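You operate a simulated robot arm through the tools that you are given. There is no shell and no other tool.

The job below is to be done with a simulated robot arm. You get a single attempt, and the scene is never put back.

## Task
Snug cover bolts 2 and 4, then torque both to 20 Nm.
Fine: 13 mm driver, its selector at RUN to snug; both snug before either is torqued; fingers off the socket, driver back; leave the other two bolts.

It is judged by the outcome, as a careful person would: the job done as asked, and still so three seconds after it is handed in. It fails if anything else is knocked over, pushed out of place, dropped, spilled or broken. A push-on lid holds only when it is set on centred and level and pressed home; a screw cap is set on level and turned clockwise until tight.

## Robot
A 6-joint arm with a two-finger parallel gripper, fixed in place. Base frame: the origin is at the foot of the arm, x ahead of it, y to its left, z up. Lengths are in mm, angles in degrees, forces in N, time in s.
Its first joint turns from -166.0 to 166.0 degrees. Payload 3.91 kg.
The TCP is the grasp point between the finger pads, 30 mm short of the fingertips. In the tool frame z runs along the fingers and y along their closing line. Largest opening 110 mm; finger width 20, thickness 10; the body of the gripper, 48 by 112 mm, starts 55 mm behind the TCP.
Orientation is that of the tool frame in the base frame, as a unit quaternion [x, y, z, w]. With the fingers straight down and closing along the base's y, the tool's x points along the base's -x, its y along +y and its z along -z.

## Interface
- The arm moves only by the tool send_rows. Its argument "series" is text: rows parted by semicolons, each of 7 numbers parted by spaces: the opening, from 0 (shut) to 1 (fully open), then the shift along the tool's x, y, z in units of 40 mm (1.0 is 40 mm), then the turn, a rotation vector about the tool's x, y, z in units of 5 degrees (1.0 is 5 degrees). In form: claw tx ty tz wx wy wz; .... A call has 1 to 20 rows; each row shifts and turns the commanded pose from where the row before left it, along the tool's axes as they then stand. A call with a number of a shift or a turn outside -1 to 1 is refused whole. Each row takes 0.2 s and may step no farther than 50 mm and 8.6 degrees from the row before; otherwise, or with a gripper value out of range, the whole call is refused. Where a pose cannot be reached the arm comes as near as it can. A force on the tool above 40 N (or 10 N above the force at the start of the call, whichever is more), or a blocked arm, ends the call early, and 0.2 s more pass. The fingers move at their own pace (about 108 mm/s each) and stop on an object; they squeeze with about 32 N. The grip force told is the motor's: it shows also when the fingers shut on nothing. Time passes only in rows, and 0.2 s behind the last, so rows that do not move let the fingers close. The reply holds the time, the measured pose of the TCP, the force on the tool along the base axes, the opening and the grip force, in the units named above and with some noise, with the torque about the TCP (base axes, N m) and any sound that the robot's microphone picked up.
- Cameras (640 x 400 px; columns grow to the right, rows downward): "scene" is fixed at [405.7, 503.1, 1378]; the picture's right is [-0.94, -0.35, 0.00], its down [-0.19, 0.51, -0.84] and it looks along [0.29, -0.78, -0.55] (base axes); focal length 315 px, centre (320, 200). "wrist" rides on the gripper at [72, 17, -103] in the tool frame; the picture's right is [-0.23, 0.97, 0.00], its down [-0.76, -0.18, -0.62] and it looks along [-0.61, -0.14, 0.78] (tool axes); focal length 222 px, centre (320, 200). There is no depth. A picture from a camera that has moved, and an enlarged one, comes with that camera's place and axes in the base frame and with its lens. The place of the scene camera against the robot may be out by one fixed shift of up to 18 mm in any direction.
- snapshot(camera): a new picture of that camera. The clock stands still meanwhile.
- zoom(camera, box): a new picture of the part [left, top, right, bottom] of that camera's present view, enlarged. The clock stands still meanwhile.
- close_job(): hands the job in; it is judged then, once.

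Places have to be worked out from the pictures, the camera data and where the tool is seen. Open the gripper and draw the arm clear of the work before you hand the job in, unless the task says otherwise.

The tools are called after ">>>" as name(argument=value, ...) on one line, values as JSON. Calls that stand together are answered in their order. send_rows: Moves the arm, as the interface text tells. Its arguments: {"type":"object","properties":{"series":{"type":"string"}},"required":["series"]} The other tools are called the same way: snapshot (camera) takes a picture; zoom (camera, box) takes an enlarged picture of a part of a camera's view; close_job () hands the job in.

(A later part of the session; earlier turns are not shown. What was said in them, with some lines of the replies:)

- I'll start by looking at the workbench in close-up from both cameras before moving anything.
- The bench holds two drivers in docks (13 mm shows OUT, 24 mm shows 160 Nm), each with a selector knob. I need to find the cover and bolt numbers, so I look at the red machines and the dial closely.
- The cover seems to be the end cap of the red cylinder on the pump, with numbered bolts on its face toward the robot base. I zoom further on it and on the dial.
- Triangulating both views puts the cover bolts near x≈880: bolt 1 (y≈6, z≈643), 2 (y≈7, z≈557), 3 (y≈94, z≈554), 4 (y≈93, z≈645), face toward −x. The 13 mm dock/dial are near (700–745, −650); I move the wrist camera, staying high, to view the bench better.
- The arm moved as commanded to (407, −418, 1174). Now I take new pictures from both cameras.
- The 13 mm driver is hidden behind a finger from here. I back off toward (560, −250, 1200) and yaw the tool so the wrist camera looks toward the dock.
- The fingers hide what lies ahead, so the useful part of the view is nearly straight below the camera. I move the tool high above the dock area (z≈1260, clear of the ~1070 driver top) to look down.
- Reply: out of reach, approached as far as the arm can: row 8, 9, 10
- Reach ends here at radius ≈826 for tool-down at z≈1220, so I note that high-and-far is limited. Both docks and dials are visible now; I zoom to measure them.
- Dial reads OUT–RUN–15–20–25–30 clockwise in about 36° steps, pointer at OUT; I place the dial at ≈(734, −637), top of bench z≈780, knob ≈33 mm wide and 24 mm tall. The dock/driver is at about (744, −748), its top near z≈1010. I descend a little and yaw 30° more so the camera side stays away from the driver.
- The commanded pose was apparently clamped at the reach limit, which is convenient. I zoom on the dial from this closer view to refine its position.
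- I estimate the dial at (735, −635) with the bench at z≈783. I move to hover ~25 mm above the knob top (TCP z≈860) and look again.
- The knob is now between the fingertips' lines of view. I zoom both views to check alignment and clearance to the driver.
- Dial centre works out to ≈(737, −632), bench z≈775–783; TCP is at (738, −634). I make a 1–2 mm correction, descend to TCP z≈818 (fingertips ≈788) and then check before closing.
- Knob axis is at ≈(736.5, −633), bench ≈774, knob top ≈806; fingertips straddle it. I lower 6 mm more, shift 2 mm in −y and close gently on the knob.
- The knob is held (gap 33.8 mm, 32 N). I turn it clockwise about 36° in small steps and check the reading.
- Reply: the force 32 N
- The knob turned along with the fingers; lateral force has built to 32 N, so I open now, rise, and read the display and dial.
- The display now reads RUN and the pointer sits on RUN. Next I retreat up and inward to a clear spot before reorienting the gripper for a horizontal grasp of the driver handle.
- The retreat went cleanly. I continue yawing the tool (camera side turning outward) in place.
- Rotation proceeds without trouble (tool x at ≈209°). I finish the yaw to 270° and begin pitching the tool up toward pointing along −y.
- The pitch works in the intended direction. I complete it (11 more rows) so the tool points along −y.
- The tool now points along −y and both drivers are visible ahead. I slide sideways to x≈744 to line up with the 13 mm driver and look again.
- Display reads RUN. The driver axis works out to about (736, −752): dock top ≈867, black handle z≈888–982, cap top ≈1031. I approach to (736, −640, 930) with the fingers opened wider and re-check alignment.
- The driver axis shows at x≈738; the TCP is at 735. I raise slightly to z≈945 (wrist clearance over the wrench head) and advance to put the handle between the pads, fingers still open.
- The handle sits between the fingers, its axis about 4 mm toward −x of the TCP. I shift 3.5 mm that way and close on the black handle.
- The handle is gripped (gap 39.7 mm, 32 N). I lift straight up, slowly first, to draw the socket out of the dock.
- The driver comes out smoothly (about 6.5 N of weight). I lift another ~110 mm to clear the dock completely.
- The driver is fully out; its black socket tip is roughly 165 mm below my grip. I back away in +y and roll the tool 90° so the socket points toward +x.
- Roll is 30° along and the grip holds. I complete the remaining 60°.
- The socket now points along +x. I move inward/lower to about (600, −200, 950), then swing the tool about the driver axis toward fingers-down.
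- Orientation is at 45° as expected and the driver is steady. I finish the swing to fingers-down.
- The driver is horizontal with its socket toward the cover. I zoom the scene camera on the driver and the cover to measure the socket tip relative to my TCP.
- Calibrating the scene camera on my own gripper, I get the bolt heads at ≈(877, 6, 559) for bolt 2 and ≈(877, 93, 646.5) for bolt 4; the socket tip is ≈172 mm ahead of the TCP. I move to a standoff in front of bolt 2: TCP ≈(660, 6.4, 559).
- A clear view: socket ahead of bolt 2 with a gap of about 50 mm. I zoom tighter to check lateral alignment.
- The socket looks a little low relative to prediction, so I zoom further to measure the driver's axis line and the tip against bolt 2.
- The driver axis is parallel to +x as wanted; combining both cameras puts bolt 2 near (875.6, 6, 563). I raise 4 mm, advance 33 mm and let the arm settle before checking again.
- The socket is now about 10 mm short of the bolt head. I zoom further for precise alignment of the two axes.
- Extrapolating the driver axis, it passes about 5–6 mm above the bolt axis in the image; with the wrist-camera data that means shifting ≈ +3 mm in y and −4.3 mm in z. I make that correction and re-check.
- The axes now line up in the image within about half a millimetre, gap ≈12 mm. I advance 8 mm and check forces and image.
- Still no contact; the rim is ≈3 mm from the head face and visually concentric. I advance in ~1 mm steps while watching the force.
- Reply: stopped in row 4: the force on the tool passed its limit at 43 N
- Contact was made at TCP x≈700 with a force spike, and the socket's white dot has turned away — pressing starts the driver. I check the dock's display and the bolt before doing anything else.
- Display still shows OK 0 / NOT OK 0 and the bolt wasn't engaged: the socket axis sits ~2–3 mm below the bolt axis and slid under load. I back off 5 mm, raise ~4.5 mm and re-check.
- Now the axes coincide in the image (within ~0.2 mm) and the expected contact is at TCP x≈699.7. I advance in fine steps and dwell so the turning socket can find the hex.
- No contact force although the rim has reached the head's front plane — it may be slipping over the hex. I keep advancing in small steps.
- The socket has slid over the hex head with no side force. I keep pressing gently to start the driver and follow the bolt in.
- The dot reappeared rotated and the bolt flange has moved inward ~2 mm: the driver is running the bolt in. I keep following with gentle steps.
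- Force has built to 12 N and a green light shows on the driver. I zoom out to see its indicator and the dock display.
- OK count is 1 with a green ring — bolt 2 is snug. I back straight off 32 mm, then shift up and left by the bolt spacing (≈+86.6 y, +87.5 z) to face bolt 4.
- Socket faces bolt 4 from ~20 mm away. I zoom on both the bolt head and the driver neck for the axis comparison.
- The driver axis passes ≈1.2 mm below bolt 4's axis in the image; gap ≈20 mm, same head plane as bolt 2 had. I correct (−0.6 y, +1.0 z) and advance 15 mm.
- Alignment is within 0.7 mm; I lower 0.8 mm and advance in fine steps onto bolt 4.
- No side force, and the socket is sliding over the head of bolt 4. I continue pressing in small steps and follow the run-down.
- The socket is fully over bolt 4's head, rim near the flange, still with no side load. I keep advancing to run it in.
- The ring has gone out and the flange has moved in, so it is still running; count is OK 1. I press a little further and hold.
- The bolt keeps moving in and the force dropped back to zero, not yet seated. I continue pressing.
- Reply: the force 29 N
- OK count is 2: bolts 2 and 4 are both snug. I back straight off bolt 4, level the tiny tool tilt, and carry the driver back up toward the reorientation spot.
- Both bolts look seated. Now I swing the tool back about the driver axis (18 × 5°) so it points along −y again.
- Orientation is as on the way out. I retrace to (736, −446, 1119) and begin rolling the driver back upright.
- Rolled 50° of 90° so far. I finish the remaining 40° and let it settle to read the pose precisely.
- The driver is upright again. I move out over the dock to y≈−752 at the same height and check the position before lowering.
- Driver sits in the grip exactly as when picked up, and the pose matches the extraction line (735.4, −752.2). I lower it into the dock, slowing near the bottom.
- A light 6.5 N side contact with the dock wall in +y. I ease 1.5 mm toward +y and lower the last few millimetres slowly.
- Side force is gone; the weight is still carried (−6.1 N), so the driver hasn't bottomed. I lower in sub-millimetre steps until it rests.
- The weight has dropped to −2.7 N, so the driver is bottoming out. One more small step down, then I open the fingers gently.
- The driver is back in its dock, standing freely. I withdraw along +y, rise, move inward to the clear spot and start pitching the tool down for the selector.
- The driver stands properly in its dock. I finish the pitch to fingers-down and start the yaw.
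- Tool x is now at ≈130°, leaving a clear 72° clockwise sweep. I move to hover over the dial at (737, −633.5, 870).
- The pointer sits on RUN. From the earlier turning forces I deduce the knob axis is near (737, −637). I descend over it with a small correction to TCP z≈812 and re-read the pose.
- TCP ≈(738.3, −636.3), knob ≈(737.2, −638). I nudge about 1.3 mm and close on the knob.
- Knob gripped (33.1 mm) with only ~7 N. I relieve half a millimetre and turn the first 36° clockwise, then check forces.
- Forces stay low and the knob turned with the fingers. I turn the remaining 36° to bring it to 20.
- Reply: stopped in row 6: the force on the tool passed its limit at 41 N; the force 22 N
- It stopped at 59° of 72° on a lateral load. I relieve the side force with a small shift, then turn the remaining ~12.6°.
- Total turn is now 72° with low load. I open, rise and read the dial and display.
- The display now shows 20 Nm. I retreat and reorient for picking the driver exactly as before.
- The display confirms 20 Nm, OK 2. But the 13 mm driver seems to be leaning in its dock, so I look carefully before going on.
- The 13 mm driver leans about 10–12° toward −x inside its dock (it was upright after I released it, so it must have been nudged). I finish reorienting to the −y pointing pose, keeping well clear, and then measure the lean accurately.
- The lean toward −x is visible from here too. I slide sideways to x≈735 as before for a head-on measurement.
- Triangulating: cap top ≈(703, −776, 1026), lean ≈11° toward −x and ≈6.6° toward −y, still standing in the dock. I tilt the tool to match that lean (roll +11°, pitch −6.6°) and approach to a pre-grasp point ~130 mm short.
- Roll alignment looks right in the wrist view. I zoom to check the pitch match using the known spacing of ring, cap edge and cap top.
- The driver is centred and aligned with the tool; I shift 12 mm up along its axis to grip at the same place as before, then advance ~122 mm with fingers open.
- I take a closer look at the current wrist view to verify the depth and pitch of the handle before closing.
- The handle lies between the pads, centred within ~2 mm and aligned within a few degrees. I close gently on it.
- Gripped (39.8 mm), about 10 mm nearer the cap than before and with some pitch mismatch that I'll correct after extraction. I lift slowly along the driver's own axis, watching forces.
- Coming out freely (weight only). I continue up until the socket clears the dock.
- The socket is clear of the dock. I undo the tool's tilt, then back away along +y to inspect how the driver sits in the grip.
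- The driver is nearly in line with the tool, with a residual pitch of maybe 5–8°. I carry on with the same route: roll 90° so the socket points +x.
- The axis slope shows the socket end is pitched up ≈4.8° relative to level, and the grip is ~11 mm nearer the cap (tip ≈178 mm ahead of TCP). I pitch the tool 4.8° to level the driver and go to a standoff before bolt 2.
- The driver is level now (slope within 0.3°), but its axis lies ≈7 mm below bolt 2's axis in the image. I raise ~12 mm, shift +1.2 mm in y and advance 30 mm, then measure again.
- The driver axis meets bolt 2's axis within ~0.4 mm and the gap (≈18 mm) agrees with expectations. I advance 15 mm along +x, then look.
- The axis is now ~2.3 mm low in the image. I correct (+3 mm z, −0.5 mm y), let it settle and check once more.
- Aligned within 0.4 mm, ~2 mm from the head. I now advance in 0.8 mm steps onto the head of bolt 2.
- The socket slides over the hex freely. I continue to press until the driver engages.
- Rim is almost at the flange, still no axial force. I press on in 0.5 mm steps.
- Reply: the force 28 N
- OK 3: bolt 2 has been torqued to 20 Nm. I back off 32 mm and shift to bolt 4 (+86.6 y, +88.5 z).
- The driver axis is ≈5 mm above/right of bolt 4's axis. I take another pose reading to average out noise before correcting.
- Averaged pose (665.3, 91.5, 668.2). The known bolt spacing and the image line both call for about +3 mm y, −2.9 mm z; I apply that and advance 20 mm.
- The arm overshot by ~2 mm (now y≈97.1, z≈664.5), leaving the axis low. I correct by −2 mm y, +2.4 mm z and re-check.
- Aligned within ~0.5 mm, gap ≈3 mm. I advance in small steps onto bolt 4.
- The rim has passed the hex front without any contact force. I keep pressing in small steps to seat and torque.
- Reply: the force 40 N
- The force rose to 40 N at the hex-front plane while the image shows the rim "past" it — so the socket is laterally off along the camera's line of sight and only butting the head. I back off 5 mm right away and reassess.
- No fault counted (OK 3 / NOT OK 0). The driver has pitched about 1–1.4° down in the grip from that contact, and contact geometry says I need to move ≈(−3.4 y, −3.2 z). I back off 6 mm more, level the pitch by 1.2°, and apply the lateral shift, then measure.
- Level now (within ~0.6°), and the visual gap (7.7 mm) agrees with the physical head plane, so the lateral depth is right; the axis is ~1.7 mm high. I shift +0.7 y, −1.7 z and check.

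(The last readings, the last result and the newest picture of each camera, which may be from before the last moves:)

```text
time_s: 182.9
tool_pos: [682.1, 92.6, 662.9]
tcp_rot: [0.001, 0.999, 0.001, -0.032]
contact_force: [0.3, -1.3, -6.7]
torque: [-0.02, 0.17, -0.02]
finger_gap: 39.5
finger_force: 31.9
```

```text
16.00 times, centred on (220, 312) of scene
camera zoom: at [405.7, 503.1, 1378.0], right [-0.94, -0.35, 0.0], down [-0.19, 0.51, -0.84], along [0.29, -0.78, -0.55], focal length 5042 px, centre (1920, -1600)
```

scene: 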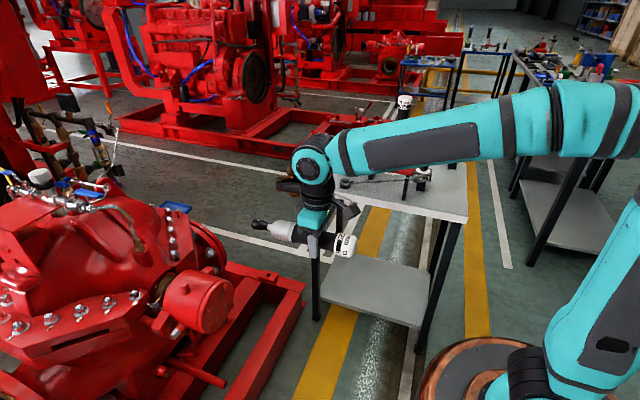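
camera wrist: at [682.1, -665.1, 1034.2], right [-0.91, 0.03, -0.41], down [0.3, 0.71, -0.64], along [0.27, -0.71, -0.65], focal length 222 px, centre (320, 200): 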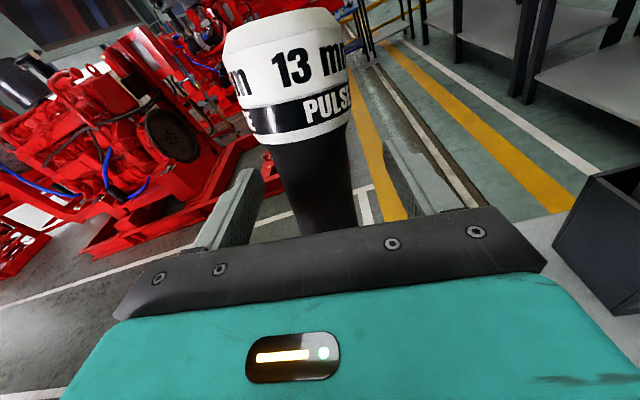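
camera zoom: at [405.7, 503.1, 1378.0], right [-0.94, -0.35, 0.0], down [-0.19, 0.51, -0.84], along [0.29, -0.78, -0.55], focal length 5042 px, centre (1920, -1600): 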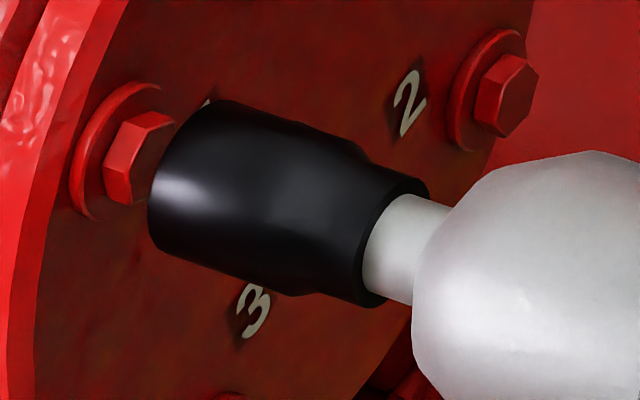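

Within 0.7 mm now; the gap again matches the physical plane. I lower 1 mm while advancing 6 mm and check once more.

>>> send_rows(series="0.25 -0.075 0 0.02 0 0 0;0.25 -0.075 0 -0.0048 0 0 0;0.25 0 0 0 0 0 0;0.25 0 0 0 0 0 0")

>>> zoom(camera="scene", box=[200, 300, 240, 325])

```text
time_s: 183.9
tool_pos: [688.2, 91.5, 661.8]
tcp_rot: [0.0, 0.999, 0.001, -0.032]
contact_force: [1.3, 0.0, -6.6]
torque: [0.01, 0.16, -0.02]
finger_gap: 39.4
finger_force: 32.2
```

```text
16.00 times, centred on (220, 312) of scene
camera zoom: at [405.7, 503.1, 1378.0], right [-0.94, -0.35, 0.0], down [-0.19, 0.51, -0.84], along [0.29, -0.78, -0.55], focal length 5042 px, centre (1920, -1600)
```

zoom: 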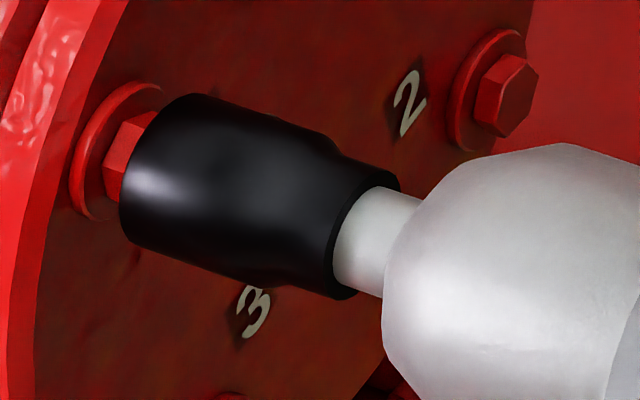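

Aligned within 0.2 mm with a 2.6 mm gap. I advance in 0.8 mm steps.

>>> send_rows(series="0.25 -0.02 0 -0.0013 0 0 0;0.25 -0.02 0 -0.0013 0 0 0;0.25 -0.02 0 -0.0013 0 0 0;0.25 -0.02 0 -0.0013 0 0 0;0.25 -0.015 0 -0.001 0 0 0;0.25 0 0 0 0 0 0")

>>> zoom(camera="scene", box=[200, 300, 240, 325])

```text
time_s: 185.3
tool_pos: [691.5, 93.1, 661.4]
tcp_rot: [0.0, 0.999, 0.001, -0.032]
contact_force: [-0.5, 0.5, -5.7]
torque: [-0.02, 0.2, -0.03]
finger_gap: 39.5
finger_force: 32.0
```

```text
16.00 times, centred on (220, 312) of scene
camera zoom: at [405.7, 503.1, 1378.0], right [-0.94, -0.35, 0.0], down [-0.19, 0.51, -0.84], along [0.29, -0.78, -0.55], focal length 5042 px, centre (1920, -1600)
```

zoom: 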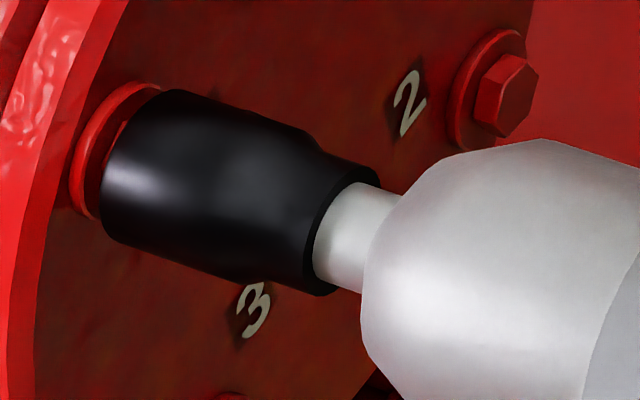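

No force and the rim is past the head's front plane — it is sliding over. I continue.

>>> send_rows(series="0.25 -0.015 0 -0.001 0 0 0;0.25 -0.015 0 -0.001 0 0 0;0.25 -0.015 0 -0.001 0 0 0;0.25 -0.015 0 -0.001 0 0 0;0.25 -0.015 0 -0.001 0 0 0;0.25 0 0 0 0 0 0")

>>> zoom(camera="scene", box=[200, 300, 240, 325])

>>> zoom(camera="scene", box=[325, 125, 365, 160])

```text
time_s: 186.8
tool_pos: [696.1, 93.3, 660.1]
tcp_rot: [0.0, 0.999, 0.002, -0.032]
contact_force: [0.0, 0.6, -5.8]
torque: [0.0, 0.19, -0.02]
finger_gap: 39.8
finger_force: 31.7
```

```text
16.00 times, centred on (220, 312) of scene
camera zoom: at [405.7, 503.1, 1378.0], right [-0.94, -0.35, 0.0], down [-0.19, 0.51, -0.84], along [0.29, -0.78, -0.55], focal length 5042 px, centre (1920, -1600)
```

zoom: 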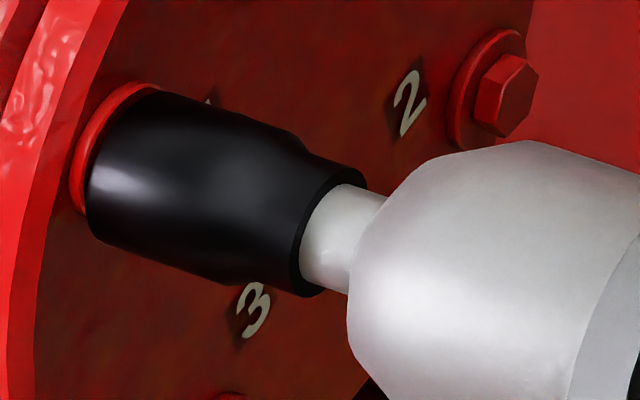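

```text
11.43 times, centred on (345, 142) of scene
camera zoom: at [405.7, 503.1, 1378.0], right [-0.94, -0.35, 0.0], down [-0.19, 0.51, -0.84], along [0.29, -0.78, -0.55], focal length 3601 px, centre (34, 857)
```

zoom: 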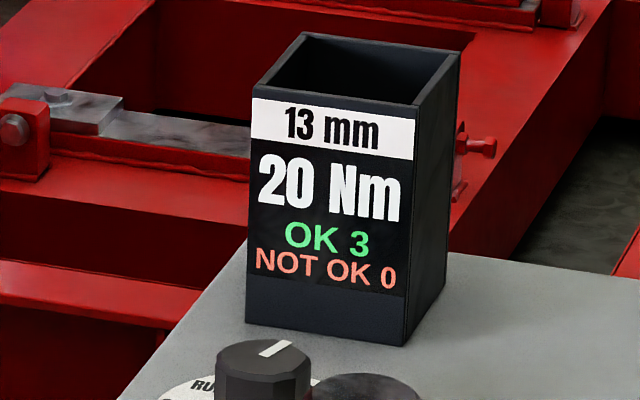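

Fully over the head, about a millimetre from the flange. I press the final bit and hold.

>>> send_rows(series="0.25 -0.0125 0 -0.0008 0 0 0;0.25 -0.0125 0 -0.0008 0 0 0;0.25 -0.0125 0 -0.0008 0 0 0;0.25 -0.0125 0 -0.0008 0 0 0;0.25 0 0 0 0 0 0;0.25 0 0 0 0 0 0")

>>> zoom(camera="scene", box=[200, 290, 264, 330])

>>> zoom(camera="scene", box=[325, 125, 365, 160])

```text
time_s: 188.2
tool_pos: [695.3, 93.5, 661.0]
tcp_rot: [0.0, 0.999, 0.001, -0.033]
contact_force: [-0.8, 0.0, -6.0]
torque: [0.02, 0.1, -0.02]
finger_gap: 39.5
finger_force: 32.3
```

```text
10.00 times, centred on (232, 310) of scene
camera zoom: at [405.7, 503.1, 1378.0], right [-0.94, -0.35, 0.0], down [-0.19, 0.51, -0.84], along [0.29, -0.78, -0.55], focal length 3151 px, centre (1200, -900)
```

zoom: 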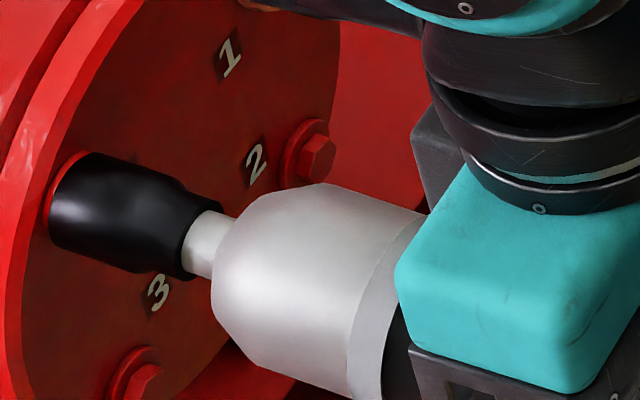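

```text
11.43 times, centred on (345, 142) of scene
camera zoom: at [405.7, 503.1, 1378.0], right [-0.94, -0.35, 0.0], down [-0.19, 0.51, -0.84], along [0.29, -0.78, -0.55], focal length 3601 px, centre (34, 857)
```

zoom: 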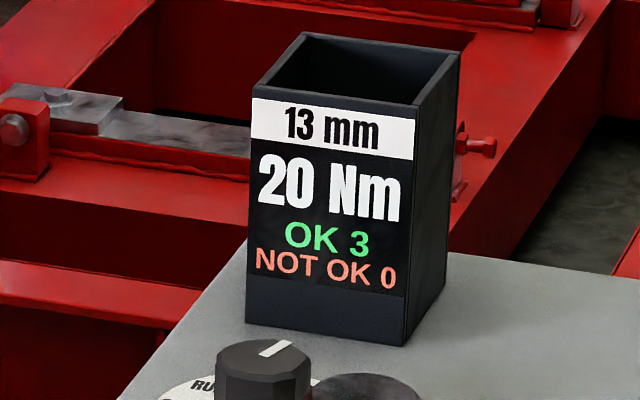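

Still no axial force; I keep pressing in half-millimetre steps.

>>> send_rows(series="0.25 -0.0125 0 -0.0008 0 0 0;0.25 -0.0125 0 -0.0008 0 0 0;0.25 -0.0125 0 -0.0008 0 0 0;0.25 0 0 0 0 0 0;0.25 0 0 0 0 0 0")

>>> zoom(camera="scene", box=[200, 290, 264, 330])

>>> zoom(camera="scene", box=[325, 125, 365, 160])

```text
time_s: 189.3
tool_pos: [695.9, 93.7, 660.2]
tcp_rot: [0.0, 0.999, 0.001, -0.033]
contact_force: [-27.5, -5.2, -6.6]
torque: [0.0, 0.18, -0.86]
finger_gap: 39.4
finger_force: 31.5
```

```text
10.00 times, centred on (232, 310) of scene
camera zoom: at [405.7, 503.1, 1378.0], right [-0.94, -0.35, 0.0], down [-0.19, 0.51, -0.84], along [0.29, -0.78, -0.55], focal length 3151 px, centre (1200, -900)
```

zoom: 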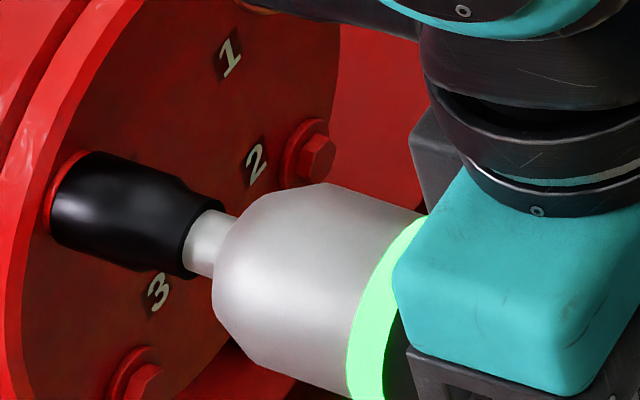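

```text
11.43 times, centred on (345, 142) of scene
camera zoom: at [405.7, 503.1, 1378.0], right [-0.94, -0.35, 0.0], down [-0.19, 0.51, -0.84], along [0.29, -0.78, -0.55], focal length 3601 px, centre (34, 857)
```

zoom: 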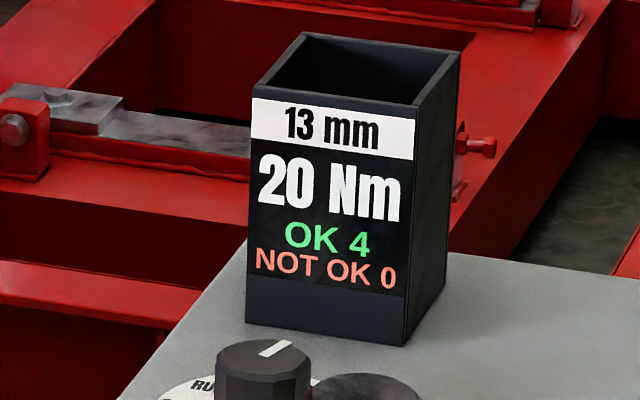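

OK 4 / NOT OK 0: both bolts are torqued to 20 Nm. I back straight off bolt 4 and carry the driver up to the reorientation spot.

>>> send_rows(series="0.25 0.15 0 0.0096 0 0 0;0.25 0.3 0 0.019 0 0 0;0.25 0.6 0 0.038 0 0 0;0.25 0.8 0 0.051 0 0 0;0.25 0.1625 -0.354 -0.7725 0 0 0;0.25 0.1625 -0.354 -0.7725 0 0 0;0.25 0.1625 -0.354 -0.7725 0 0 0;0.25 0.1625 -0.354 -0.7725 0 0 0;0.25 0.1625 -0.354 -0.7725 0 0 0;0.25 0.1625 -0.354 -0.7725 0 0 0;0.25 0.1625 -0.354 -0.7725 0 0 0;0.25 0.1625 -0.354 -0.7725 0 0 0;0.25 0.016 -0.9 -0.25 0 0 0;0.25 0.016 -0.9 -0.25 0 0 0;0.25 0.016 -0.9 -0.25 0 0 0;0.25 0.016 -0.9 -0.25 0 0 0;0.25 0.016 -0.9 -0.25 0 0 0;0.25 0 0 0 0 0 0;0.25 0 0 0 0 0 0")

>>> zoom(camera="scene", box=[170, 260, 250, 340])

>>> zoom(camera="scene", box=[255, 120, 395, 220])

```text
time_s: 193.3
tool_pos: [587.3, -200.3, 959.3]
tcp_rot: [0.0, 0.999, 0.0, -0.033]
contact_force: [-0.3, -0.1, -6.1]
torque: [-0.03, 0.19, -0.05]
finger_gap: 39.6
finger_force: 31.6
```

```text
5.00 times, centred on (210, 300) of scene
camera zoom: at [405.7, 503.1, 1378.0], right [-0.94, -0.35, 0.0], down [-0.19, 0.51, -0.84], along [0.29, -0.78, -0.55], focal length 1576 px, centre (870, -300)
```

zoom: 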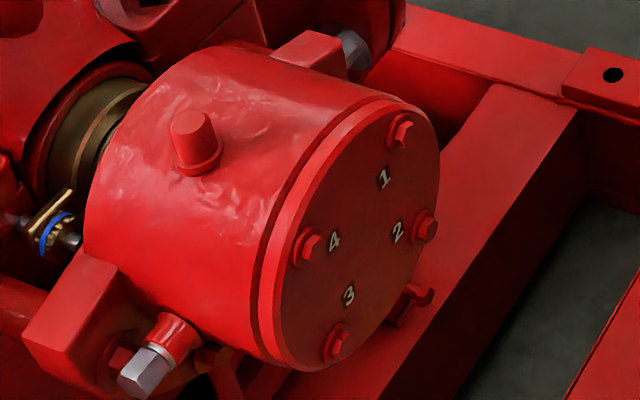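

```text
4.00 times, centred on (325, 170) of scene
camera zoom: at [405.7, 503.1, 1378.0], right [-0.94, -0.35, 0.0], down [-0.19, 0.51, -0.84], along [0.29, -0.78, -0.55], focal length 1260 px, centre (300, 320)
```

zoom: 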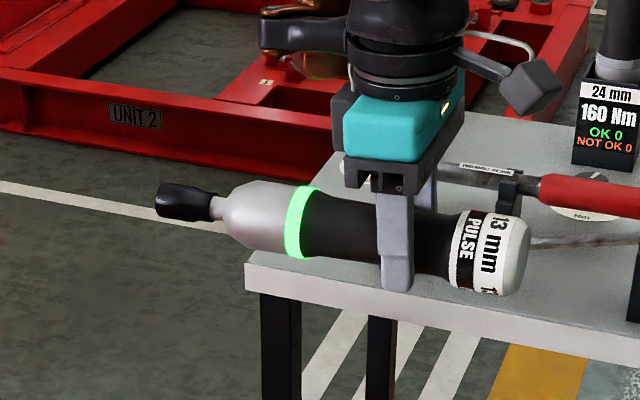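

The driver is level (slope 0.174 vs 0.179 expected) and the bolts look right. I now rotate 90° about the driver's own axis to bring the tool round to −y.

>>> send_rows(series="0.25 0 0 0 0.998 0 0.065;0.25 0 0 0 0.998 0 0.065;0.25 0 0 0 0.998 0 0.065;0.25 0 0 0 0.998 0 0.065;0.25 0 0 0 0.998 0 0.065;0.25 0 0 0 0.998 0 0.065;0.25 0 0 0 0.998 0 0.065;0.25 0 0 0 0.998 0 0.065;0.25 0 0 0 0.998 0 0.065;0.25 0 0 0 0.998 0 0.065;0.25 0 0 0 0.998 0 0.065;0.25 0 0 0 0.998 0 0.065;0.25 0 0 0 0.998 0 0.065;0.25 0 0 0 0.998 0 0.065;0.25 0 0 0 0.998 0 0.065;0.25 0 0 0 0.998 0 0.065;0.25 0 0 0 0.998 0 0.065;0.25 0 0 0 0.998 0 0.065;0.25 0 0 0 0 0 0")

```text
time_s: 197.3
tool_pos: [586.9, -201.3, 960.9]
tcp_rot: [0.025, 0.707, -0.706, -0.023]
contact_force: [-0.6, -1.2, -5.4]
torque: [0.06, 0.17, -0.02]
finger_gap: 39.6
finger_force: 31.4
```

Orientation matches plan. I move to (736, −446, 1125) and begin rolling the driver upright about its lateral axis.

>>> send_rows(series="0.25 -0.4595 -0.4556 0.6508 0 0 0;0.25 -0.4595 -0.4556 0.6508 0 0 0;0.25 -0.4595 -0.4556 0.6508 0 0 0;0.25 -0.4595 -0.4556 0.6508 0 0 0;0.25 -0.4595 -0.4556 0.6508 0 0 0;0.25 -0.4595 -0.4556 0.6508 0 0 0;0.25 -0.4595 -0.4556 0.6508 0 0 0;0.25 -0.4595 -0.4556 0.6508 0 0 0;0.25 -0.4595 -0.4556 0.6508 0 0 0;0.25 0 0 0 0.066 0 -0.998;0.25 0 0 0 0.066 0 -0.998;0.25 0 0 0 0.066 0 -0.998;0.25 0 0 0 0.066 0 -0.998;0.25 0 0 0 0.066 0 -0.998;0.25 0 0 0 0.066 0 -0.998;0.25 0 0 0 0.066 0 -0.998;0.25 0 0 0 0.066 0 -0.998;0.25 0 0 0 0.066 0 -0.998")

>>> send_rows(series="0.25 0 0 0 0.066 0 -0.998;0.25 0 0 0 0.066 0 -0.998;0.25 0 0 0 0.066 0 -0.998;0.25 0 0 0 0.066 0 -0.998;0.25 0 0 0 0.066 0 -0.998;0.25 0 0 0 0.066 0 -0.998;0.25 0 0 0 0.066 0 -0.998;0.25 0 0 0 0.066 0 -0.998;0.25 0 0 0 0.066 0 -0.998;0.25 0 0 0 0 0 0;0.25 0 0 0 0 0 0")

>>> zoom(camera="scene", box=[270, 40, 400, 170])

>>> zoom(camera="wrist", box=[200, 0, 420, 240])

```text
time_s: 201.2
tool_pos: [736.9, -446.9, 1126.3]
tcp_rot: [0.249, -0.644, 0.662, 0.291]
contact_force: [-0.9, 0.3, -6.3]
torque: [0.07, 0.14, -0.02]
finger_gap: 39.1
finger_force: 32.1
```

```text
time_s: 203.6
tool_pos: [736.9, -445.7, 1125.7]
tcp_rot: [0.483, -0.484, 0.516, 0.516]
contact_force: [-0.3, -0.4, -5.6]
torque: [0.03, 0.01, 0.02]
finger_gap: 39.3
finger_force: 31.7
```

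```text
3.08 times, centred on (335, 105) of scene
camera zoom: at [405.7, 503.1, 1378.0], right [-0.94, -0.35, 0.0], down [-0.19, 0.51, -0.84], along [0.29, -0.78, -0.55], focal length 970 px, centre (274, 492)
```

zoom: 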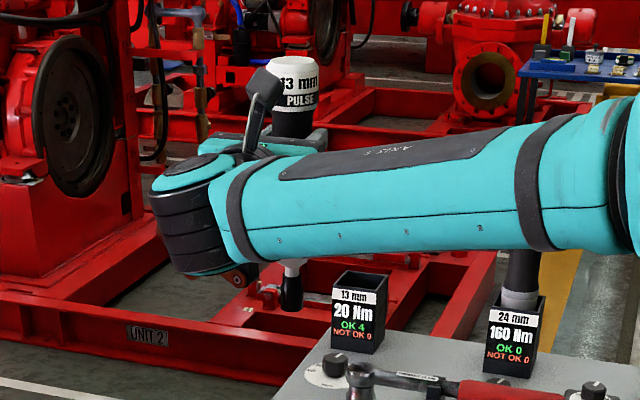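

```text
1.67 times, centred on (310, 120) of wrist
camera zoom: at [718.9, -338.4, 1189.6], right [-0.97, -0.01, -0.23], down [0.18, 0.57, -0.8], along [0.14, -0.82, -0.55], focal length 370 px, centre (337, 333)
```

zoom: 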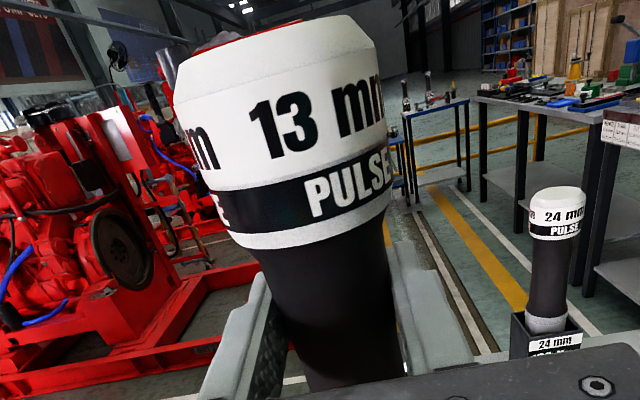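

The driver hangs vertical (image line matches the true vertical). I carry it out above the dock, aiming the driver axis (≈9 mm beyond the TCP) at the dock centre.

>>> send_rows(series="0.25 -0.0603 0.004 0.9266 0 0 0;0.25 -0.0603 0.004 0.9266 0 0 0;0.25 -0.0603 0.004 0.9266 0 0 0;0.25 -0.0603 0.004 0.9266 0 0 0;0.25 -0.0603 0.004 0.9266 0 0 0;0.25 -0.0603 0.004 0.9266 0 0 0;0.25 -0.0603 0.004 0.9266 0 0 0;0.25 -0.0603 0.004 0.9266 0 0 0;0.25 0 0 0 0 0 0;0.25 0 0 0 0 0 0")

>>> zoom(camera="scene", box=[310, 70, 390, 170])

>>> zoom(camera="scene", box=[325, 95, 373, 155])

```text
time_s: 205.8
tool_pos: [737.2, -745.3, 1127.2]
tcp_rot: [0.482, -0.484, 0.516, 0.517]
contact_force: [0.3, 0.1, -6.0]
torque: [0.07, 0.03, -0.02]
finger_gap: 39.3
finger_force: 31.6
```

```text
4.00 times, centred on (350, 120) of scene
camera zoom: at [405.7, 503.1, 1378.0], right [-0.94, -0.35, 0.0], down [-0.19, 0.51, -0.84], along [0.29, -0.78, -0.55], focal length 1260 px, centre (200, 520)
```

zoom: 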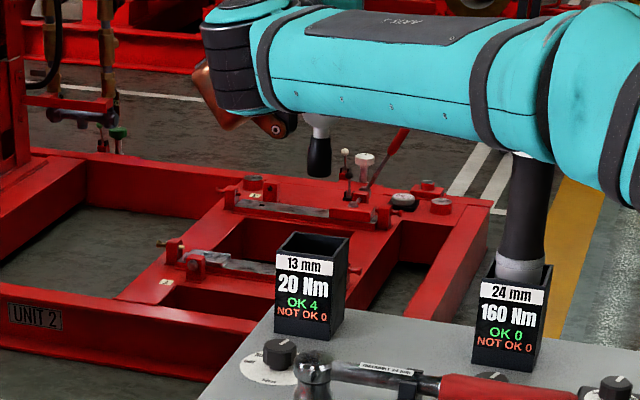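

```text
6.67 times, centred on (349, 125) of scene
camera zoom: at [405.7, 503.1, 1378.0], right [-0.94, -0.35, 0.0], down [-0.19, 0.51, -0.84], along [0.29, -0.78, -0.55], focal length 2101 px, centre (127, 700)
```

zoom: 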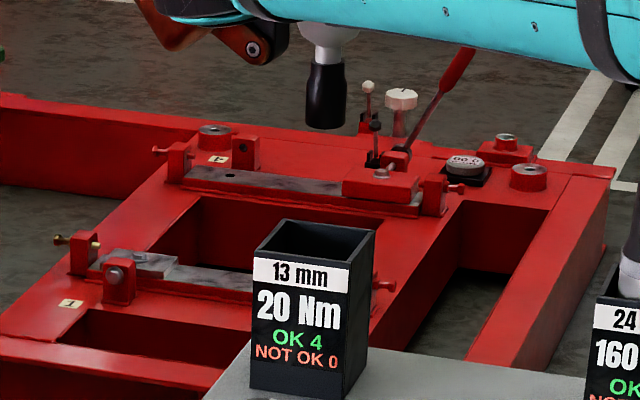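

Position matches the earlier successful insertion within ~1.5 mm. I correct −1.2 mm x, +0.8 mm y and lower the driver straight down most of the way.

>>> send_rows(series="0.25 0 0.03 -0.02 0 0 0;0.25 -0.499 0 -0.0325 0 0 0;0.25 -0.499 0 -0.0325 0 0 0;0.25 -0.499 0 -0.0325 0 0 0;0.25 -0.499 0 -0.0325 0 0 0;0.25 -0.4 0 -0.026 0 0 0;0.25 -0.3 0 -0.0195 0 0 0;0.25 -0.3 0 -0.0195 0 0 0;0.25 -0.3 0 -0.0195 0 0 0;0.25 0 0 0 0 0 0")

>>> zoom(camera="scene", box=[310, 70, 390, 170])

```text
time_s: 207.9
tool_pos: [734.3, -741.5, 991.0]
tcp_rot: [0.483, -0.484, 0.516, 0.516]
contact_force: [-0.6, -0.8, -7.0]
torque: [0.03, 0.01, 0.0]
finger_gap: 39.4
finger_force: 31.6
```

```text
4.00 times, centred on (350, 120) of scene
camera zoom: at [405.7, 503.1, 1378.0], right [-0.94, -0.35, 0.0], down [-0.19, 0.51, -0.84], along [0.29, -0.78, -0.55], focal length 1260 px, centre (200, 520)
```

zoom: 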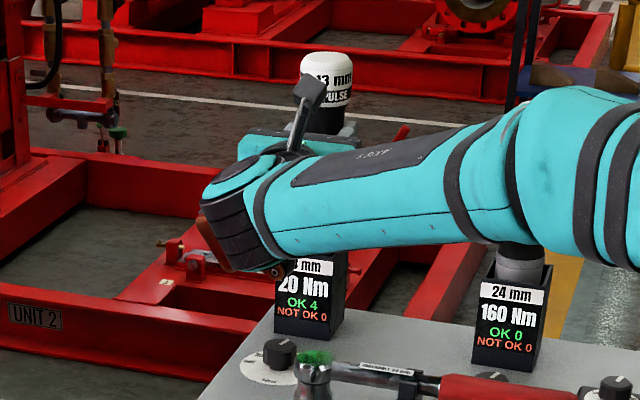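

The driver is entering the dock with no side forces. I continue lowering slowly.

>>> send_rows(series="0.25 -0.2 0 -0.013 0 0 0;0.25 -0.2 0 -0.013 0 0 0;0.25 -0.15 0 -0.0098 0 0 0;0.25 -0.1 0 -0.0065 0 0 0;0.25 0 0 0 0 0 0")

```text
time_s: 209.2
tool_pos: [734.2, -740.5, 964.8]
tcp_rot: [0.483, -0.484, 0.516, 0.516]
contact_force: [0.4, 1.8, -6.5]
torque: [0.23, -0.09, 0.03]
finger_gap: 39.3
finger_force: 32.3
```

Nearly down (z≈965), only 1.8 N of side force. I lower in ~1 mm steps until the weight comes off.

>>> send_rows(series="0.25 -0.03 0 -0.002 0 0 0;0.25 -0.03 0 -0.002 0 0 0;0.25 -0.025 0 -0.0016 0 0 0;0.25 0 0 0 0 0 0")

```text
time_s: 210.2
tool_pos: [733.7, -741.2, 962.7]
tcp_rot: [0.484, -0.483, 0.516, 0.515]
contact_force: [2.1, 5.7, -4.5]
torque: [0.6, -0.19, 0.11]
finger_gap: 39.2
finger_force: 32.0
```

Side force is growing (+5.7 y, +2.1 x), so I ease +1.5 mm x and +1.3 mm y, then continue down gently.

>>> send_rows(series="0.25 0 -0.0375 -0.033 0 0 0;0.25 0 0 0 0 0 0;0.25 -0.02 0 -0.0013 0 0 0;0.25 -0.02 0 -0.0013 0 0 0;0.25 0 0 0 0 0 0")

```text
time_s: 211.3
tool_pos: [736.4, -741.3, 960.1]
tcp_rot: [0.483, -0.484, 0.516, 0.516]
contact_force: [0.1, 0.6, -6.1]
torque: [0.05, 0.02, 0.0]
finger_gap: 39.2
finger_force: 31.9
```

Side forces vanished at z≈960, weight still held. A few more sub-millimetre steps to reach the dock floor.

>>> send_rows(series="0.25 -0.02 0 -0.0013 0 0 0;0.25 -0.02 0 -0.0013 0 0 0;0.25 0 0 0 0 0 0")

```text
time_s: 212.2
tool_pos: [736.7, -739.4, 961.2]
tcp_rot: [0.482, -0.484, 0.516, 0.517]
contact_force: [-0.2, -0.2, -5.7]
torque: [0.02, 0.01, -0.02]
finger_gap: 39.4
finger_force: 32.3
```

>>> send_rows(series="0.25 -0.02 0 -0.0013 0 0 0;0.25 -0.02 0 -0.0013 0 0 0;0.25 0 0 0 0 0 0")

```text
time_s: 212.9
tool_pos: [737.1, -739.6, 959.2]
tcp_rot: [0.483, -0.484, 0.516, 0.516]
contact_force: [-1.0, -0.1, 10.2]
torque: [0.12, 0.1, 0.01]
finger_gap: 39.3
finger_force: 31.7
```

The driver has bottomed (+10 N). I relieve it by 0.5 mm and check that it stands vertical before letting go.

>>> send_rows(series="0.25 0.012 0 0.0008 0 0 0;0.25 0 0 0 0 0 0")

>>> zoom(camera="scene", box=[310, 70, 390, 170])

>>> zoom(camera="wrist", box=[200, 0, 420, 240])

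```text
time_s: 213.6
tool_pos: [736.4, -739.3, 958.5]
tcp_rot: [0.483, -0.484, 0.516, 0.516]
contact_force: [-0.2, 0.4, 13.1]
torque: [0.33, 0.06, -0.02]
finger_gap: 39.4
finger_force: 31.6
```

```text
4.00 times, centred on (350, 120) of scene
camera zoom: at [405.7, 503.1, 1378.0], right [-0.94, -0.35, 0.0], down [-0.19, 0.51, -0.84], along [0.29, -0.78, -0.55], focal length 1260 px, centre (200, 520)
```

zoom: 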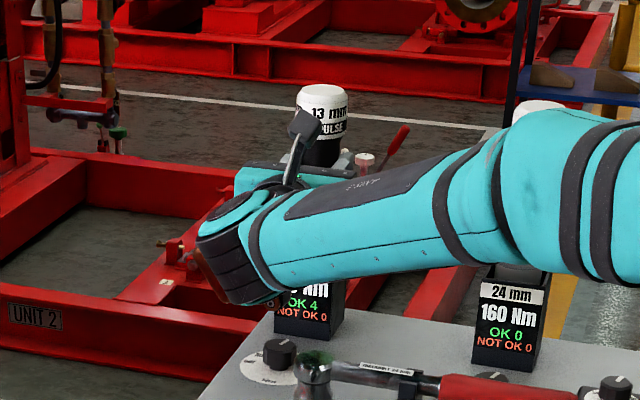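

```text
1.67 times, centred on (310, 120) of wrist
camera zoom: at [718.2, -632.9, 1023.8], right [-0.97, -0.01, -0.23], down [0.18, 0.57, -0.8], along [0.14, -0.82, -0.55], focal length 370 px, centre (337, 333)
```

zoom: 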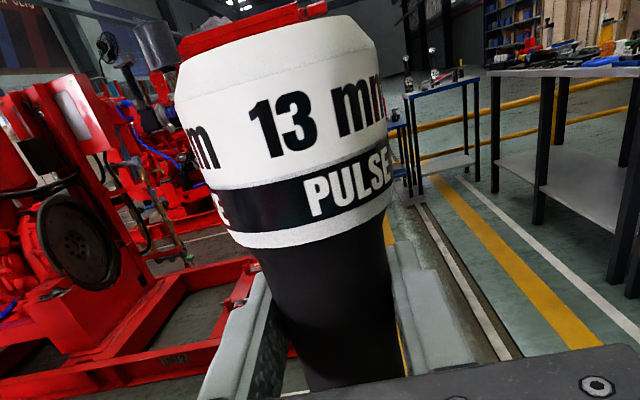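

The cap is exactly where it was when the driver originally stood upright. I relieve the remaining downward push and open the fingers gradually.

>>> send_rows(series="0.25 0.02 0 0.0013 0 0 0;0.25 0 0 0 0 0 0")

```text
time_s: 214.2
tool_pos: [736.5, -741.1, 960.2]
tcp_rot: [0.483, -0.484, 0.516, 0.516]
contact_force: [3.1, -0.3, 8.1]
torque: [0.0, -0.68, -0.01]
finger_gap: 39.3
finger_force: 31.5
```

>>> send_rows(series="0.25 0.02 0 0.0013 0 0 0;0.25 0 0 0 0 0 0")

```text
time_s: 214.8
tool_pos: [735.2, -740.6, 959.5]
tcp_rot: [0.483, -0.484, 0.515, 0.516]
contact_force: [0.6, 1.6, -1.0]
torque: [0.32, -0.22, 0.01]
finger_gap: 39.3
finger_force: 32.5
```

Now the load is balanced (−1 N). I open the fingers.

>>> send_rows(series="0.38 0 0 0 0 0 0;0.45 0 0 0 0 0 0;0.6 0 0 0 0 0 0;0.75 0 0 0 0 0 0;0.75 0 0 0 0 0 0")

>>> zoom(camera="wrist", box=[200, 0, 420, 240])

>>> zoom(camera="scene", box=[310, 70, 390, 170])

```text
time_s: 215.9
tool_pos: [735.6, -741.2, 960.3]
tcp_rot: [0.484, -0.483, 0.517, 0.515]
contact_force: [-0.3, 0.1, -0.3]
torque: [-0.02, 0.0, -0.01]
finger_gap: 82.4
finger_force: 0.1
```

```text
1.67 times, centred on (310, 120) of wrist
camera zoom: at [717.3, -633.6, 1025.0], right [-0.97, -0.01, -0.23], down [0.18, 0.57, -0.8], along [0.14, -0.82, -0.55], focal length 370 px, centre (337, 333)
```

zoom: 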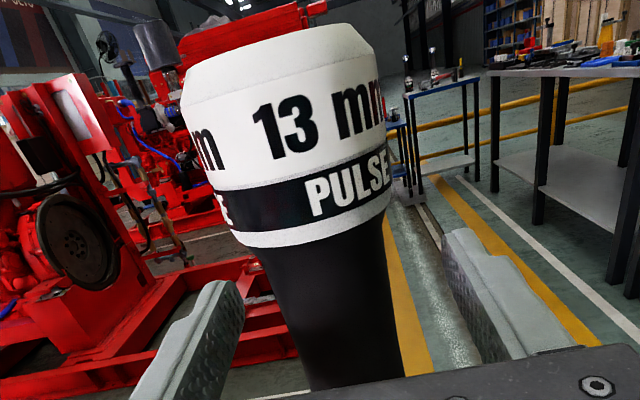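

```text
4.00 times, centred on (350, 120) of scene
camera zoom: at [405.7, 503.1, 1378.0], right [-0.94, -0.35, 0.0], down [-0.19, 0.51, -0.84], along [0.29, -0.78, -0.55], focal length 1260 px, centre (200, 520)
```

zoom: 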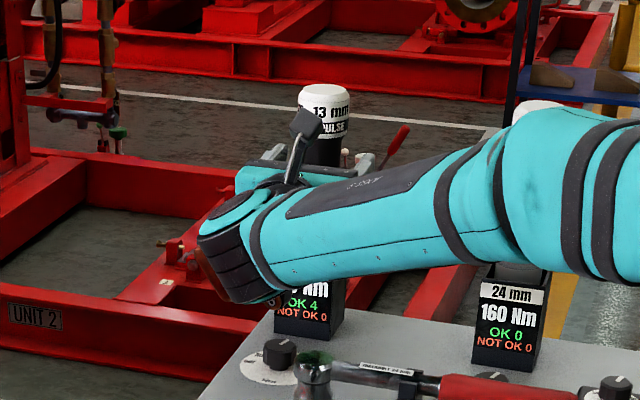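

The driver stands upright on its own. I withdraw straight back along +y without touching it.

>>> send_rows(series="0.75 0.03 0 -0.5 0 0 0;0.75 0.05 0 -0.75 0 0 0;0.75 0.05 0 -0.85 0 0 0;0.75 0.05 0 -0.9 0 0 0;0.75 0.3 0 -0.85 0 0 0;0.75 0.4 0 -0.8 0 0 0;0.75 0.4 0 -0.8 0 0 0;0.75 0 0 0 0 0 0")

>>> zoom(camera="wrist", box=[200, 0, 420, 240])

>>> zoom(camera="scene", box=[310, 70, 390, 170])

```text
time_s: 217.8
tool_pos: [736.8, -520.5, 996.6]
tcp_rot: [0.483, -0.484, 0.516, 0.516]
contact_force: [-0.2, -0.5, -0.1]
torque: [0.02, 0.0, 0.0]
finger_gap: 82.3
finger_force: 0.2
```

```text
1.67 times, centred on (310, 120) of wrist
camera zoom: at [718.4, -413.2, 1061.5], right [-0.97, -0.01, -0.23], down [0.18, 0.57, -0.8], along [0.14, -0.82, -0.55], focal length 370 px, centre (337, 333)
```

zoom: 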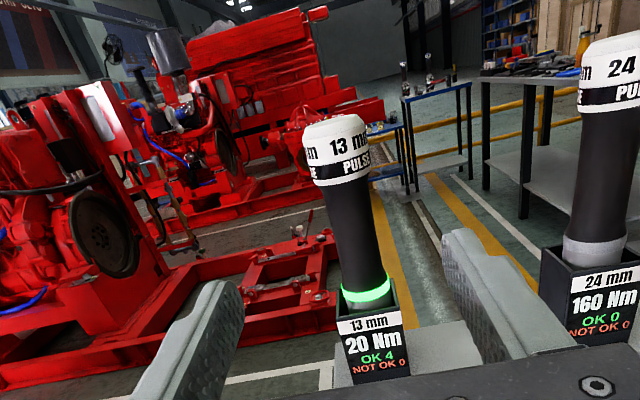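

```text
4.00 times, centred on (350, 120) of scene
camera zoom: at [405.7, 503.1, 1378.0], right [-0.94, -0.35, 0.0], down [-0.19, 0.51, -0.84], along [0.29, -0.78, -0.55], focal length 1260 px, centre (200, 520)
```

zoom: 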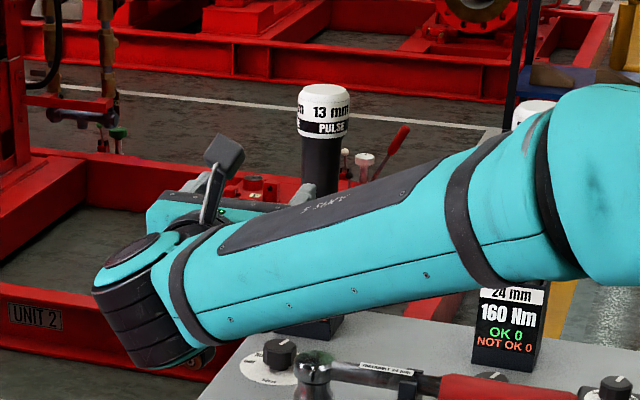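

The 13 mm driver stands upright in its dock (20 Nm, OK 4). I draw the arm well clear of the bench and then make a last check of everything.

>>> send_rows(series="0.75 0.3 0 -0.7 0 0 0;0.75 0.3 0.1 -0.79 0 0 0;0.75 0.2 0.4 -0.79 0 0 0;0.75 0.2 0.4 -0.79 0 0 0;0.75 0.2 0.4 -0.79 0 0 0;0.75 0.2 0.4 -0.79 0 0 0;0.75 0.2 0.4 -0.79 0 0 0;0.75 0.2 0.4 -0.79 0 0 0;0.75 0.2 0.4 -0.79 0 0 0;0.75 0.2 0.4 -0.79 0 0 0;0.75 0 0 0 0 0 0;0.75 0 0 0 0 0 0")

>>> snapshot(camera="scene")

>>> zoom(camera="scene", box=[290, 80, 480, 220])

>>> zoom(camera="scene", box=[180, 260, 260, 330])

```text
time_s: 220.3
tool_pos: [605.8, -200.6, 1065.5]
tcp_rot: [0.483, -0.484, 0.516, 0.516]
contact_force: [-0.4, -0.8, -0.4]
torque: [0.0, 0.02, 0.01]
finger_gap: 82.4
finger_force: 0.1
```

```text
taken
```

scene: 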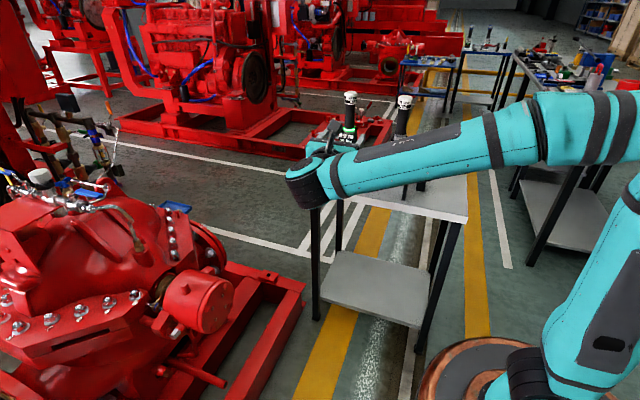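

```text
2.86 times, centred on (385, 150) of scene
camera zoom: at [405.7, 503.1, 1378.0], right [-0.94, -0.35, 0.0], down [-0.19, 0.51, -0.84], along [0.29, -0.78, -0.55], focal length 900 px, centre (134, 343)
```

zoom: 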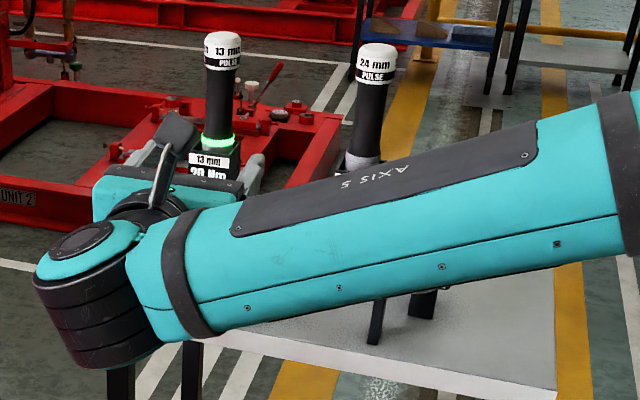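

```text
5.71 times, centred on (220, 295) of scene
camera zoom: at [405.7, 503.1, 1378.0], right [-0.94, -0.35, 0.0], down [-0.19, 0.51, -0.84], along [0.29, -0.78, -0.55], focal length 1801 px, centre (891, -343)
```

zoom: 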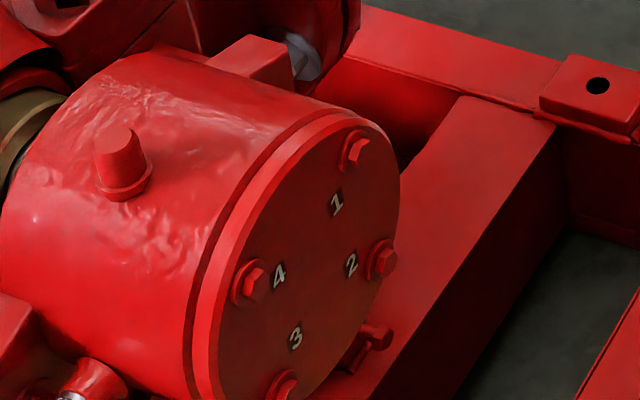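

The driver is upright as it originally stood. The arm hides part of the bench, so I move it further away to confirm nothing else was disturbed.

>>> send_rows(series="0.75 0.3 0.2 -0.9 0 0 0;0.75 0.3 0.2 -0.9 0 0 0;0.75 0.3 0.2 -0.9 0 0 0;0.75 0.3 0.2 -0.9 0 0 0;0.75 0.3 0.2 -0.9 0 0 0;0.75 0.3 0.2 -0.9 0 0 0;0.75 0.3 0.2 -0.9 0 0 0;0.75 0 0 0 0 0 0;0.75 0 0 0 0 0 0")

>>> snapshot(camera="scene")

>>> zoom(camera="scene", box=[290, 80, 480, 220])

>>> snapshot(camera="wrist")

```text
time_s: 222.3
tool_pos: [558.8, 35.8, 1130.3]
tcp_rot: [0.487, -0.482, 0.518, 0.512]
contact_force: [-0.5, 0.1, -0.2]
torque: [0.02, 0.01, 0.0]
finger_gap: 82.8
finger_force: 0.1
out of reach, approached as far as the arm can: row 7
```

```text
taken
```

scene: 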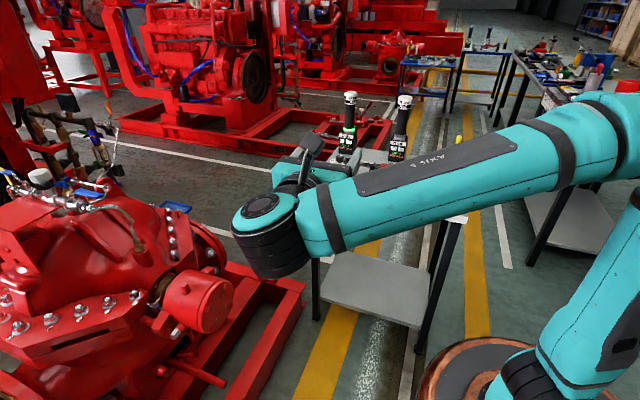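

```text
2.86 times, centred on (385, 150) of scene
camera zoom: at [405.7, 503.1, 1378.0], right [-0.94, -0.35, 0.0], down [-0.19, 0.51, -0.84], along [0.29, -0.78, -0.55], focal length 900 px, centre (134, 343)
```

zoom: 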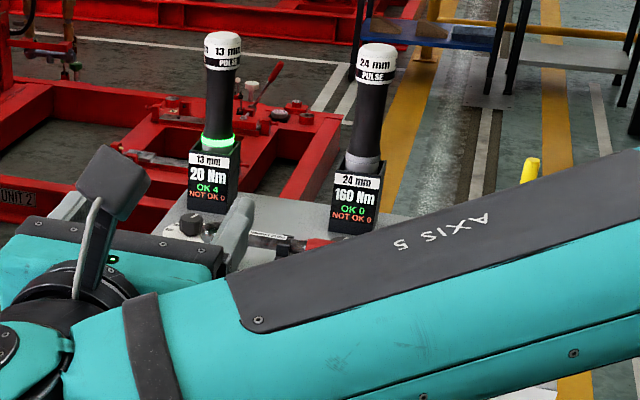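

```text
taken
camera wrist: at [540.0, 142.7, 1195.9], right [-0.97, -0.02, -0.23], down [0.17, 0.58, -0.8], along [0.15, -0.82, -0.56], focal length 222 px, centre (320, 200)
```

wrist: 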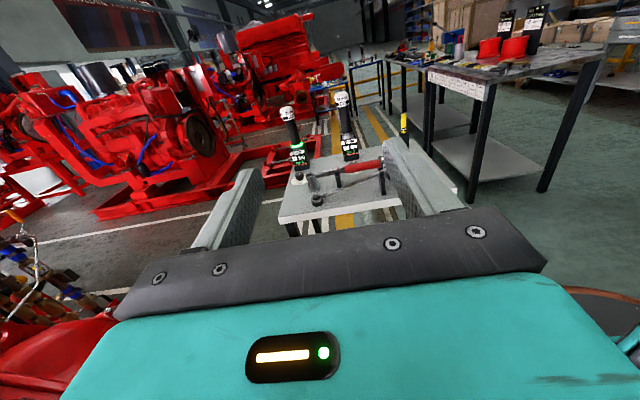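

The bench is now visible from the wrist camera; I zoom to compare the wrench, spanner and drivers with their starting places.

>>> zoom(camera="wrist", box=[260, 80, 420, 230])

>>> zoom(camera="scene", box=[320, 85, 420, 165])

```text
2.67 times, centred on (340, 155) of wrist
camera zoom: at [540.0, 142.7, 1195.9], right [-0.97, -0.02, -0.23], down [0.17, 0.58, -0.8], along [0.15, -0.82, -0.56], focal length 592 px, centre (267, 320)
```

zoom: 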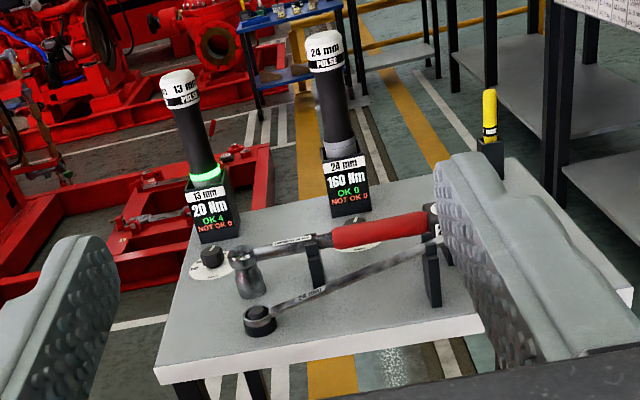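

```text
5.00 times, centred on (370, 125) of scene
camera zoom: at [405.7, 503.1, 1378.0], right [-0.94, -0.35, 0.0], down [-0.19, 0.51, -0.84], along [0.29, -0.78, -0.55], focal length 1576 px, centre (70, 575)
```

zoom: 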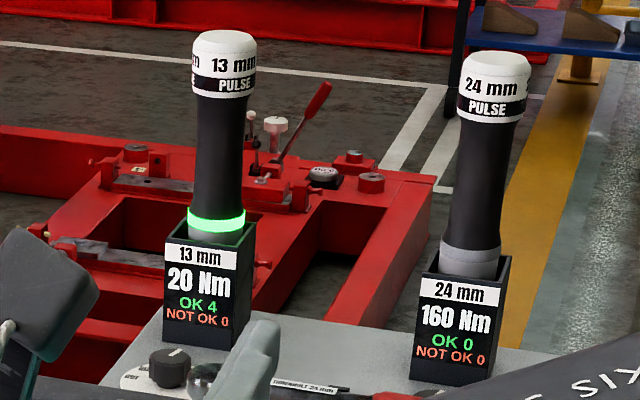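

Everything is in place: both bolts were snugged (OK 1–2), then torqued to 20 Nm (OK 3–4, NOT OK 0). The 13 mm driver is upright in its dock, the wrench, spanner and 24 mm driver are undisturbed, bolts 1 and 3 were left alone, and the gripper is open and clear. I hand the job in.

>>> close_job()

```text
The job is handed in.
```

Bolts 2 and 4 were both snugged at RUN with the 13 mm driver first, then both were torqued to 20 Nm. The dock display ended at OK 4, NOT OK 0. I've handed the job in.

- **Driver:** it is back upright in its dock with the selector left at 20 Nm. I held it only by the handle, never the socket.
- **Bolts 1 and 3:** I left them alone.
- **Rest of the bench:** the torque wrench, the spanner and the 24 mm driver look undisturbed in the last pictures. The gripper is open and the arm is clear.

- **Driver knocked askew:** after the snug pass it was leaning about 13° in its dock, probably nudged while I was turning the selector. It did not fall. I picked it up at that lean, levelled it, and stood it upright again at the end.
- **Two misaligned presses:** one was on bolt 2 while snugging and one on bolt 4 while torquing, each with about 40 N of contact. I backed off and realigned both times, and neither was counted as a fault.
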